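You operate a simulated robot arm through the tools that you are given. There is no shell and no other tool. Be economical: measure what you need, move in short steps, check, and stop when the job is done.

You run a simulated robot arm. Do the job below in one go: nothing can be reset, and whatever is moved stays where it is left.

TASK
Put one of the tins from the folding table on top of the green pack there.

It is judged by the outcome, as a careful person would: the job done as asked, and still so three seconds after it is handed in. It fails if anything else is knocked over, pushed out of place, dropped, spilled or broken.

THE ROBOT
A 5-joint arm with a two-finger parallel gripper, fixed in place. Base frame: the origin is at the foot of the arm, x ahead of it, y to its left, z up; the work surface is at about z = -3. Readings come in mm, degrees, newtons and seconds.
With the tool pointing down near the work surface it reaches from about 260 to 600 mm from the base axis. Its first joint turns from -66.0 to 66.0 degrees. The tool tilts only in the upright plane through the base axis and itself; it spins freely about its own axis. Payload 1.57 kg.
Tool frame: the origin (TCP) lies between the finger pads and is the grasp point; the fingertips stand 30 mm ahead of it; z points along the fingers, y is the line along which they close. The gripper opens to 80 mm. The fingers are 17 mm wide and 12 mm thick; the gripper's body (40 by 82 mm) begins 80 mm behind the TCP.
Orientation is that of the tool frame in the base frame, as a unit quaternion [w, x, y, z]. With the fingers straight down and closing along the base's y, the tool's x points along the base's -x, its y along +y and its z along -z.

THE INTERFACE
- The arm moves only by the tool step_arm. Its argument "moves" is a list of rows, each a list of 7 numbers: the shift along the base's x, y, z in units of 25 mm (1.0 is 25 mm), then the turn, a rotation vector about the base's x, y, z in units of 6 degrees (1.0 is 6 degrees), then the gripper command, from -1 (fully open) to 1 (shut), values between in proportion. In form: [[x, y, z, ax, ay, az, hand], ...]. A call has 1 to 20 rows; each row shifts and turns the commanded pose from where the row before left it. A call with a number of a shift or a turn outside -1 to 1 is refused whole. Each row takes 0.2 s and may step no farther than 50 mm and 8.6 degrees from the row before; otherwise, or with a gripper value out of range, the whole call is refused. Where a pose cannot be reached the arm comes as near as it can. A force on the tool above 40 N (or 10 N above the force at the start of the call, whichever is more), or a blocked arm, ends the call early, and 0.2 s more pass. The fingers move at their own pace (about 153 mm/s each) and stop on an object; they squeeze with about 38 N. The grip force told is the motor's: it shows also when the fingers shut on nothing. Time passes only in rows, and 0.2 s behind the last, so rows that do not move let the fingers close. It gives the time, the measured TCP pose, the force on the tool (base axes), the opening and the grip force at its end, in the units of the frame above (readings bear some noise).
- Cameras (640 x 400 px; columns grow to the right, rows downward): "scene" is fixed at [53.8, 435.2, 506.3]; the picture's right is [-0.33, -0.95, 0.00], its down [-0.72, 0.25, -0.65] and it looks along [0.62, -0.21, -0.76] (base axes); focal length 307 px, centre (320, 200). "wrist" rides on the gripper at [-32, 0, -78] in the tool frame; the picture's right is [0.00, -1.00, 0.00], its down [0.97, 0.00, -0.24] and it looks along [0.24, 0.00, 0.97] (tool axes); focal length 218 px, centre (320, 200). There is no depth. A picture from a camera that has moved, and an enlarged one, comes with that camera's place and axes in the base frame and with its lens.
- grab_frame(camera): a new picture of that camera. It takes no simulated time.
- zoom(camera, box): a new picture of the part [left, top, right, bottom] of that camera's present view, enlarged. It takes no simulated time.
- close_job(): hands the job in; it is judged then, once.

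Go step by step. Nothing tells you positions but the pictures and the camera data: compare them with the known pose of the tool, close in by small moves and look again before you grip or let go. The budget is 90 turns and 42 pictures, counting those below and the enlarged ones. Unless the task says otherwise, let go and move clear before handing in, and close with one line.

The tools are called after "Call:" as a command line: name --pt "numbers of a row" for each row, then --argument value for the rest, lists and objects as JSON in quotes. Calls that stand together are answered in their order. step_arm: Moves the arm, as the interface text tells. Its arguments: {"type":"object","properties":{"moves":{"type":"array"}},"required":["moves"]} The other tools are called the same way: grab_frame (camera) takes a picture; zoom (camera, box) takes an enlarged picture of a part of a camera's view; close_job () hands the job in.

At the start:

```text
t: 0.0
tool_pos: [255.8, 213.9, 280.4]
tool_rot: [0.0, 0.0, 1.0, 0.0]
ft_force: [1.0, 0.5, -0.1]
finger_gap: 80.0
finger_force: 0.0
```

scene: 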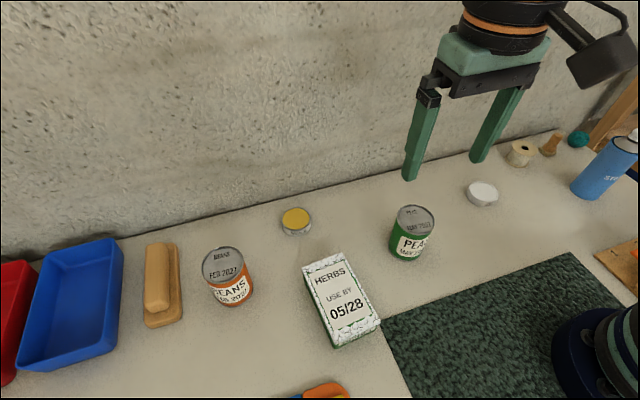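
wrist: 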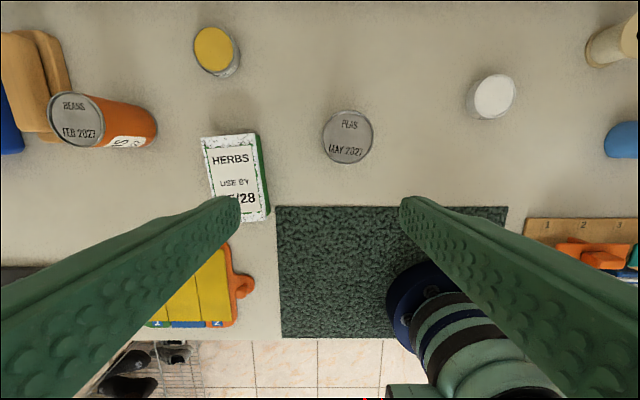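

The peas tin stands near (298, 180) with its top at about z 89, by both cameras. I'll enlarge the herbs pack next to fix its place and height.

Call:
zoom --camera "scene" --box '[280, 190, 460, 360]'

Call:
zoom --camera "wrist" --box '[180, 90, 400, 230]'

```text
2.35 times, centred on (370, 275) of scene
camera zoom: at [53.8, 435.2, 506.3], right [-0.33, -0.95, 0.0], down [-0.72, 0.25, -0.65], along [0.62, -0.21, -0.76], focal length 723 px, centre (202, 24)
```

zoom: 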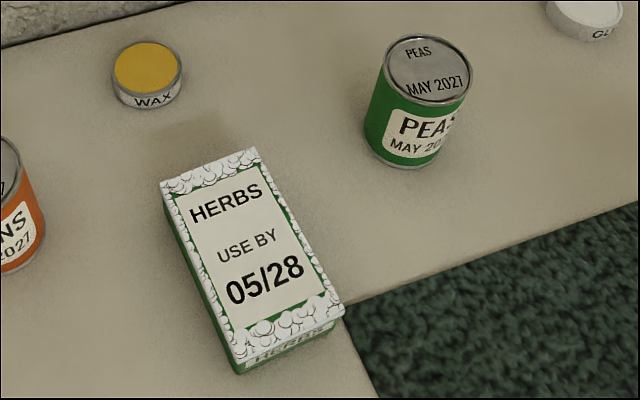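

```text
2.86 times, centred on (290, 160) of wrist
camera zoom: at [286.5, 213.7, 359.2], right [0.0, -1.0, 0.0], down [-0.97, 0.0, 0.24], along [-0.24, 0.0, -0.97], focal length 624 px, centre (406, 314)
```

zoom: 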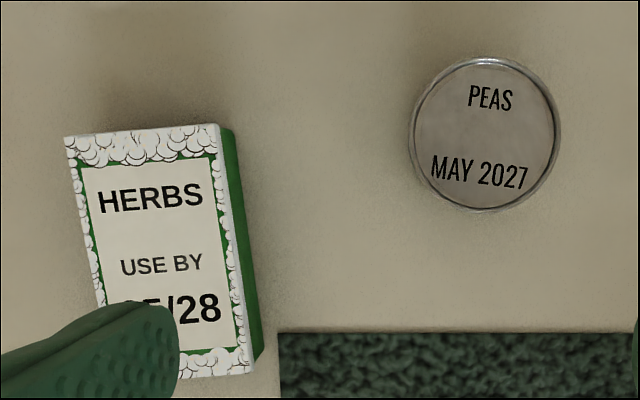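

The pack lies flat, its top centred near (238, 341) at z about 42, roughly 75 by 125 mm. I'll move above the peas tin and look again.

Call:
step_arm --pt "0.42 -0.34 -0.9 0 0 0 -1" --pt "0.42 -0.34 -0.9 0 0 0 -1" --pt "0.42 -0.34 -0.9 0 0 0 -1" --pt "0.42 -0.34 -0.9 0 0 0 -1" --pt "0 0 0 0 0 0 -1"

Call:
grab_frame --camera "wrist"

Call:
grab_frame --camera "scene"

```text
t: 1.2
tool_pos: [299.9, 178.0, 189.6]
tool_rot: [0.001, -0.001, 1.0, 0.0]
ft_force: [0.0, 0.7, -0.8]
finger_gap: 79.8
finger_force: 0.0
```

```text
37 pictures are left
camera wrist: at [329.9, 179.7, 268.7], right [0.0, -1.0, 0.0], down [-0.97, 0.0, 0.24], along [-0.24, 0.0, -0.97], focal length 218 px, centre (320, 200)
```

wrist: 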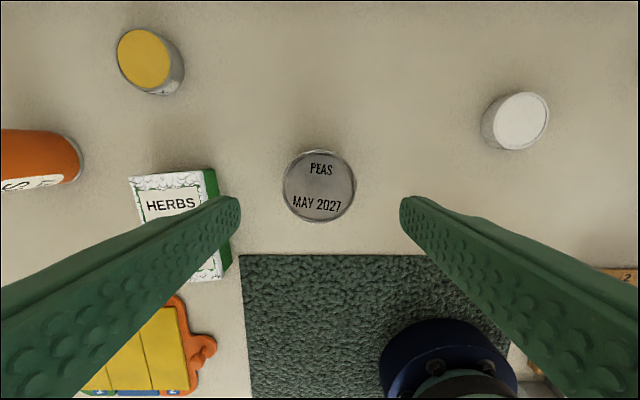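

```text
36 pictures are left
```

scene: 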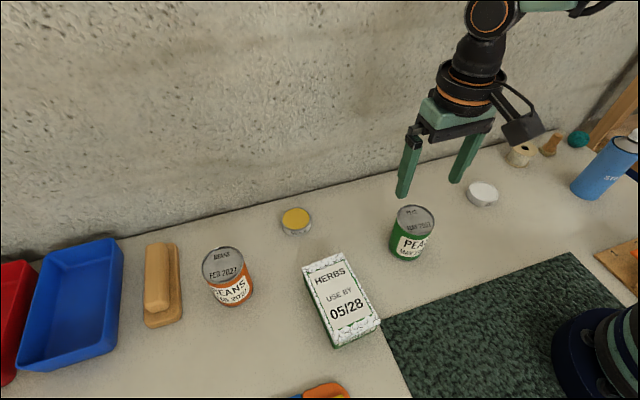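

The tin is right under the gripper, centred at about (297, 180), top near z 89 and about 60 mm wide. I'll descend straight down to about z 60 and look.

Call:
step_arm --pt "0 0 -0.87 0 0 0 -1" --pt "0 0 -0.87 0 0 0 -1" --pt "0 0 -0.87 0 0 0 -1" --pt "0 0 -0.87 0 0 0 -1" --pt "0 0 -0.87 0 0 0 -1" --pt "0 0 -0.87 0 0 0 -1" --pt "0 0 0 0 0 0 -1"

Call:
grab_frame --camera "wrist"

Call:
zoom --camera "scene" --box '[320, 130, 520, 290]'

```text
t: 2.8
tool_pos: [298.9, 177.4, 58.9]
tool_rot: [0.0, 0.0, 1.0, -0.001]
ft_force: [-0.2, 0.7, -0.7]
finger_gap: 79.8
finger_force: 0.0
```

```text
35 pictures are left
camera wrist: at [329.1, 178.6, 138.4], right [0.0, -1.0, 0.0], down [-0.97, 0.0, 0.24], along [-0.24, 0.0, -0.97], focal length 218 px, centre (320, 200)
```

wrist: 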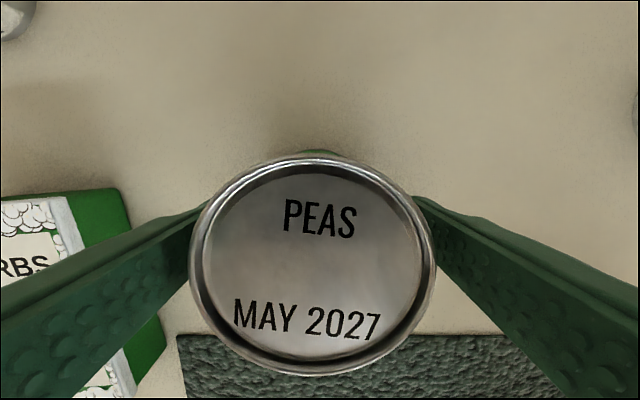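

```text
2.50 times, centred on (420, 210) of scene
camera zoom: at [53.8, 435.2, 506.3], right [-0.33, -0.95, 0.0], down [-0.72, 0.25, -0.65], along [0.62, -0.21, -0.76], focal length 768 px, centre (70, 175)
```

zoom: 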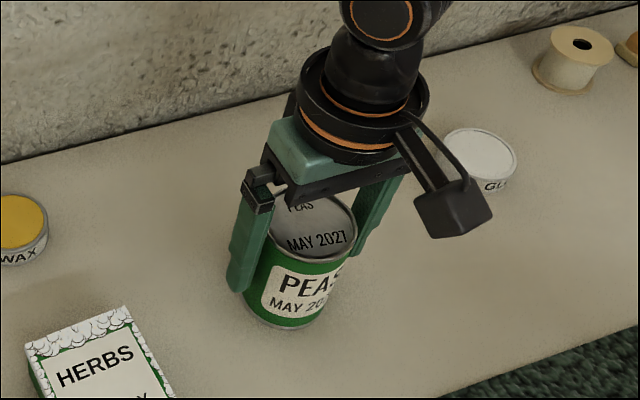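

The fingers straddle the tin, centred within 2–3 mm and clear of the surface. I'll nudge slightly in y and close.

Call:
step_arm --pt "0 0.06 0 0 0 0 -1" --pt "0 0 0 0 0 0 0.2" --pt "0 0 0 0 0 0 1" --pt "0 0 0 0 0 0 1" --pt "0 0 0 0 0 0 1"

```text
t: 4.0
tool_pos: [297.6, 180.0, 59.2]
tool_rot: [0.0, 0.0, 1.0, 0.001]
ft_force: [-0.1, 0.4, -0.2]
finger_gap: 61.0
finger_force: 38.1
```

Gripped at 61 mm with 38 N. I'll lift it straight up 100 mm.

Call:
step_arm --pt "0 0 0.4 0 0 0 1" --pt "0 0 0.6 0 0 0 1" --pt "0 0 1 0 0 0 1" --pt "0 0 1 0 0 0 1" --pt "0 0 1 0 0 0 1" --pt "0 0 0 0 0 0 1"

Call:
grab_frame --camera "scene"

```text
t: 5.4
tool_pos: [294.9, 179.9, 159.2]
tool_rot: [0.001, 0.0, 1.0, -0.001]
ft_force: [0.1, 0.0, -3.4]
finger_gap: 61.0
finger_force: 38.1
```

```text
33 pictures are left
```

scene: 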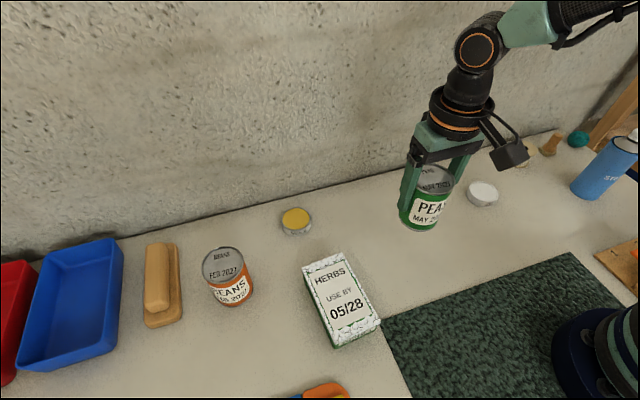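

The tin is held and lifted, weighing about 3.4 N. I'll carry it across above the pack's centre near (239, 340).

Call:
step_arm --pt "-0.1 0.4 0 0 0 0 1" --pt "-0.28 0.8 0 0 0 0 1" --pt "-0.28 0.8 0 0 0 0 1" --pt "-0.28 0.8 0 0 0 0 1" --pt "-0.28 0.8 0 0 0 0 1" --pt "-0.28 0.8 0 0 0 0 1" --pt "-0.28 0.8 0 0 0 0 1" --pt "-0.28 0.8 0 0 0 0 1" --pt "-0.14 0.4 0 0 0 0 1" --pt "0 0 0 0 0 0 1"

Call:
grab_frame --camera "scene"

Call:
grab_frame --camera "wrist"

```text
t: 7.6
tool_pos: [241.9, 340.5, 159.1]
tool_rot: [0.001, 0.0, 1.0, 0.0]
ft_force: [0.1, 0.2, -3.4]
finger_gap: 60.8
finger_force: 38.1
```

```text
32 pictures are left
```

scene: 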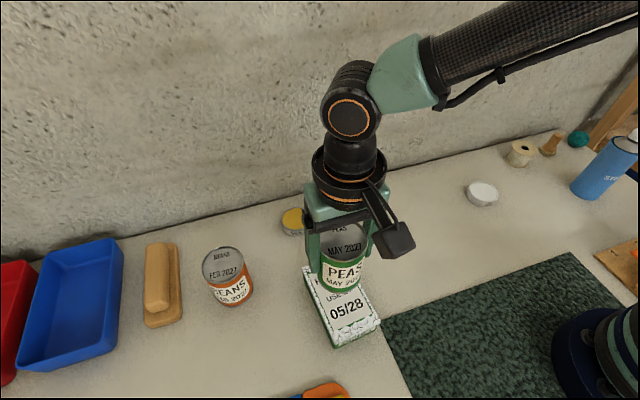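

```text
31 pictures are left
camera wrist: at [273.6, 341.8, 237.1], right [0.0, -1.0, 0.0], down [-0.97, 0.0, 0.24], along [-0.24, 0.0, -0.97], focal length 218 px, centre (320, 200)
```

wrist: 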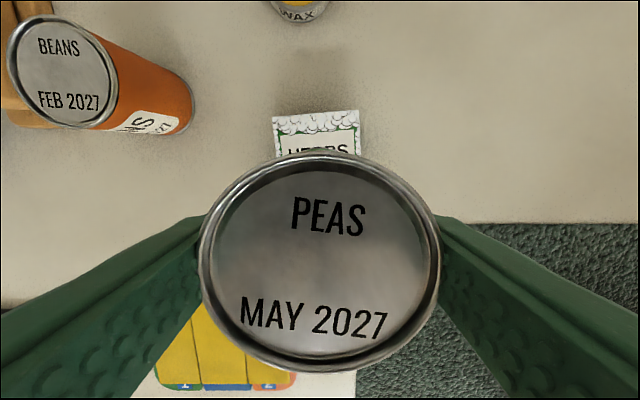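

The pack's far edge confirms its centre at about (239, 340), and the tin hangs right over it. I'll lower to about z 119 and look from the side.

Call:
step_arm --pt "-0.06 0 -0.5 0 0 0 1" --pt "0 0 -0.5 0 0 0 1" --pt "0 0 -0.4 0 0 0 1" --pt "0 0 -0.2 0 0 0 1" --pt "0 0 0 0 0 0 1"

Call:
zoom --camera "scene" --box '[260, 210, 420, 360]'

```text
t: 8.8
tool_pos: [242.4, 340.8, 120.3]
tool_rot: [0.001, 0.0, 1.0, 0.0]
ft_force: [-0.3, 1.1, -3.3]
finger_gap: 61.1
finger_force: 37.4
```

```text
2.67 times, centred on (340, 285) of scene
camera zoom: at [53.8, 435.2, 506.3], right [-0.33, -0.95, 0.0], down [-0.72, 0.25, -0.65], along [0.62, -0.21, -0.76], focal length 819 px, centre (267, -27)
```

zoom: 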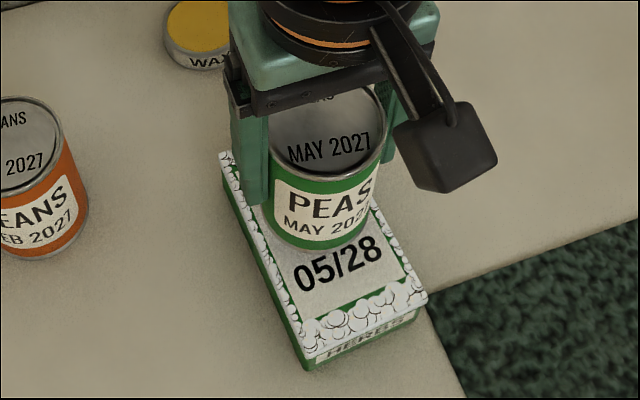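

The tin still hangs about 1–2 cm above the pack and is well centred. I'll lower in small steps, watching the force.

Call:
step_arm --pt "0 0 -0.12 0 0 0 1" --pt "0 0 -0.12 0 0 0 1" --pt "0 0 -0.08 0 0 0 1"

```text
t: 9.6
tool_pos: [241.0, 341.0, 112.4]
tool_rot: [0.0, 0.0, 1.0, 0.0]
ft_force: [0.1, -0.4, -3.4]
finger_gap: 60.9
finger_force: 38.2
```

No contact yet at z 112, so I'll continue down slowly.

Call:
step_arm --pt "0 0 -0.08 0 0 0 1" --pt "0 0 -0.08 0 0 0 1"

```text
t: 10.2
tool_pos: [241.1, 340.0, 108.2]
tool_rot: [0.0, 0.0, 1.0, 0.0]
ft_force: [0.1, -0.1, -2.4]
finger_gap: 61.2
finger_force: 38.5
```

Call:
step_arm --pt "0 0 -0.06 0 0 0 1" --pt "0 0 0 0 0 0 1"

Call:
zoom --camera "scene" --box '[260, 210, 420, 360]'

```text
t: 10.8
tool_pos: [241.0, 341.0, 105.8]
tool_rot: [0.001, 0.0, 1.0, 0.0]
ft_force: [0.2, 0.6, -4.1]
finger_gap: 60.9
finger_force: 37.6
```

```text
2.67 times, centred on (340, 285) of scene
camera zoom: at [53.8, 435.2, 506.3], right [-0.33, -0.95, 0.0], down [-0.72, 0.25, -0.65], along [0.62, -0.21, -0.76], focal length 819 px, centre (267, -27)
```

zoom: 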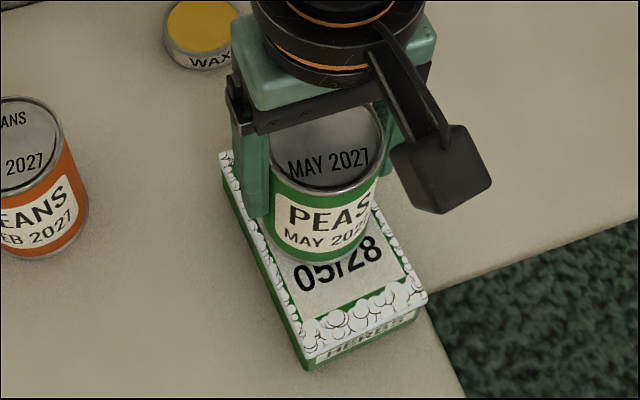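

The tin is very near the pack but still carries its full weight in the gripper. I'll go on in 1.5 mm steps until the force changes.

Call:
step_arm --pt "0 0 -0.06 0 0 0 1" --pt "0 0 -0.06 0 0 0 1"

```text
t: 11.4
tool_pos: [242.3, 339.5, 102.5]
tool_rot: [0.0, 0.0, 1.0, 0.001]
ft_force: [0.6, -0.5, -3.2]
finger_gap: 60.9
finger_force: 38.0
```

No contact at z 102.5 yet, so I'll lower further.

Call:
step_arm --pt "0 0 -0.06 0 0 0 1" --pt "0 0 -0.04 0 0 0 1"

```text
t: 12.0
tool_pos: [241.5, 339.8, 100.6]
tool_rot: [0.0, 0.0, 1.0, 0.001]
ft_force: [-1.3, -0.5, -2.7]
finger_gap: 60.9
finger_force: 38.3
```

Call:
step_arm --pt "0 0 -0.05 0 0 0 1" --pt "0 0 -0.05 0 0 0 1"

Call:
zoom --camera "scene" --box '[290, 250, 390, 340]'

```text
t: 12.6
tool_pos: [240.6, 340.3, 99.7]
tool_rot: [0.0, 0.0, 1.0, -0.001]
ft_force: [-6.9, -7.2, 21.9]
finger_gap: 60.9
finger_force: 38.3
```

```text
4.44 times, centred on (340, 295) of scene
camera zoom: at [53.8, 435.1, 506.4], right [-0.33, -0.95, 0.0], down [-0.72, 0.25, -0.65], along [0.62, -0.21, -0.76], focal length 1365 px, centre (231, -222)
```

zoom: 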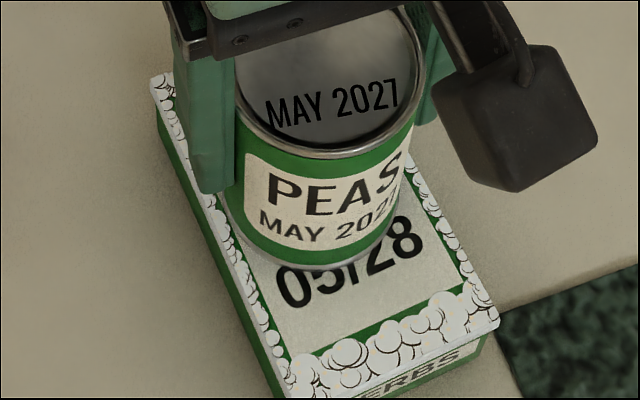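

The tin now rests on the pack, with an upward force of 22 N. I'll relieve the press by about 1 mm and check.

Call:
step_arm --pt "0 0 0.04 0 0 0 1" --pt "0 0 0 0 0 0 1"

```text
t: 13.2
tool_pos: [242.5, 341.6, 100.2]
tool_rot: [0.0, 0.0, 1.0, -0.001]
ft_force: [-0.1, -5.6, 9.4]
finger_gap: 61.2
finger_force: 37.9
```

It is still pressed with about 9 N, so I'll ease half a millimetre more and open gently.

Call:
step_arm --pt "0 0 0.02 0 0 0 1" --pt "0 0 0 0 0 0 -0.55" --pt "0 0 0 0 0 0 -0.65" --pt "0 0 0 0 0 0 -0.8" --pt "0 0 0 0 0 0 -1" --pt "0 0 0 0 0 0 -1"

Call:
grab_frame --camera "wrist"

```text
t: 14.6
tool_pos: [239.9, 340.3, 98.8]
tool_rot: [0.0, 0.0, 1.0, 0.001]
ft_force: [0.2, 0.7, 1.5]
finger_gap: 80.2
finger_force: 0.1
```

```text
27 pictures are left
camera wrist: at [271.5, 341.5, 178.6], right [0.0, -1.0, 0.0], down [-0.97, 0.0, 0.24], along [-0.24, 0.0, -0.97], focal length 218 px, centre (320, 200)
```

wrist: 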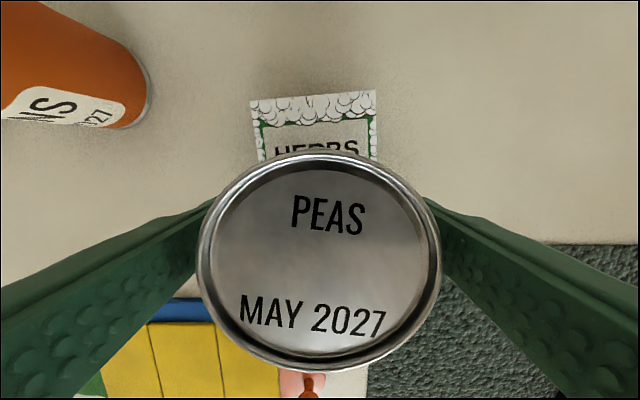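

The fingers are open, clear on both sides, and the tin stands still. I'll rise straight up, well above its top.

Call:
step_arm --pt "0 0 0.3 0 0 0 -1" --pt "0 0 0.5 0 0 0 -1" --pt "0 0 0.8 0 0 0 -1" --pt "0 0 1 0 0 0 -1" --pt "0 0 1 0 0 0 -1" --pt "0 0 1 0 0 0 -1" --pt "0.5 -0.8 0 0 0 0 -1" --pt "0.5 -0.8 0 0 0 0 -1" --pt "0.5 -0.8 0 0 0 0 -1" --pt "0 -0.8 0 0 0 0 -1" --pt "0 0 0 0 0 0 -1"

Call:
grab_frame --camera "scene"

```text
t: 17.0
tool_pos: [278.8, 260.8, 215.0]
tool_rot: [0.0, 0.0, 1.0, 0.0]
ft_force: [-0.3, -0.6, -0.8]
finger_gap: 80.1
finger_force: 0.0
```

```text
26 pictures are left
```

scene: 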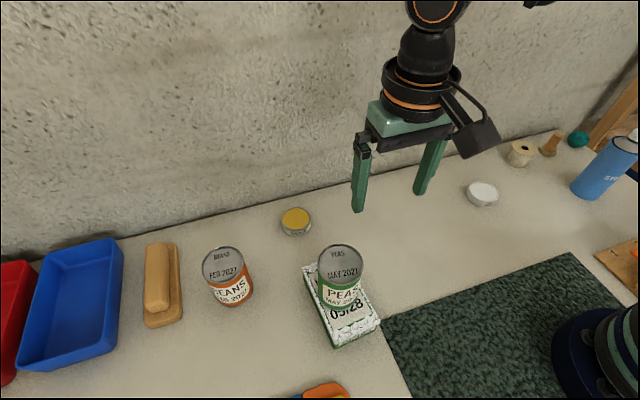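

The peas tin stands upright in the middle of the green pack, nothing else has moved, and the arm is clear. I'll hand the job in.

Call:
close_job

```text
The job is handed in.
```

The peas tin is standing upright on top of the green herbs pack, and in the last picture nothing else had moved.
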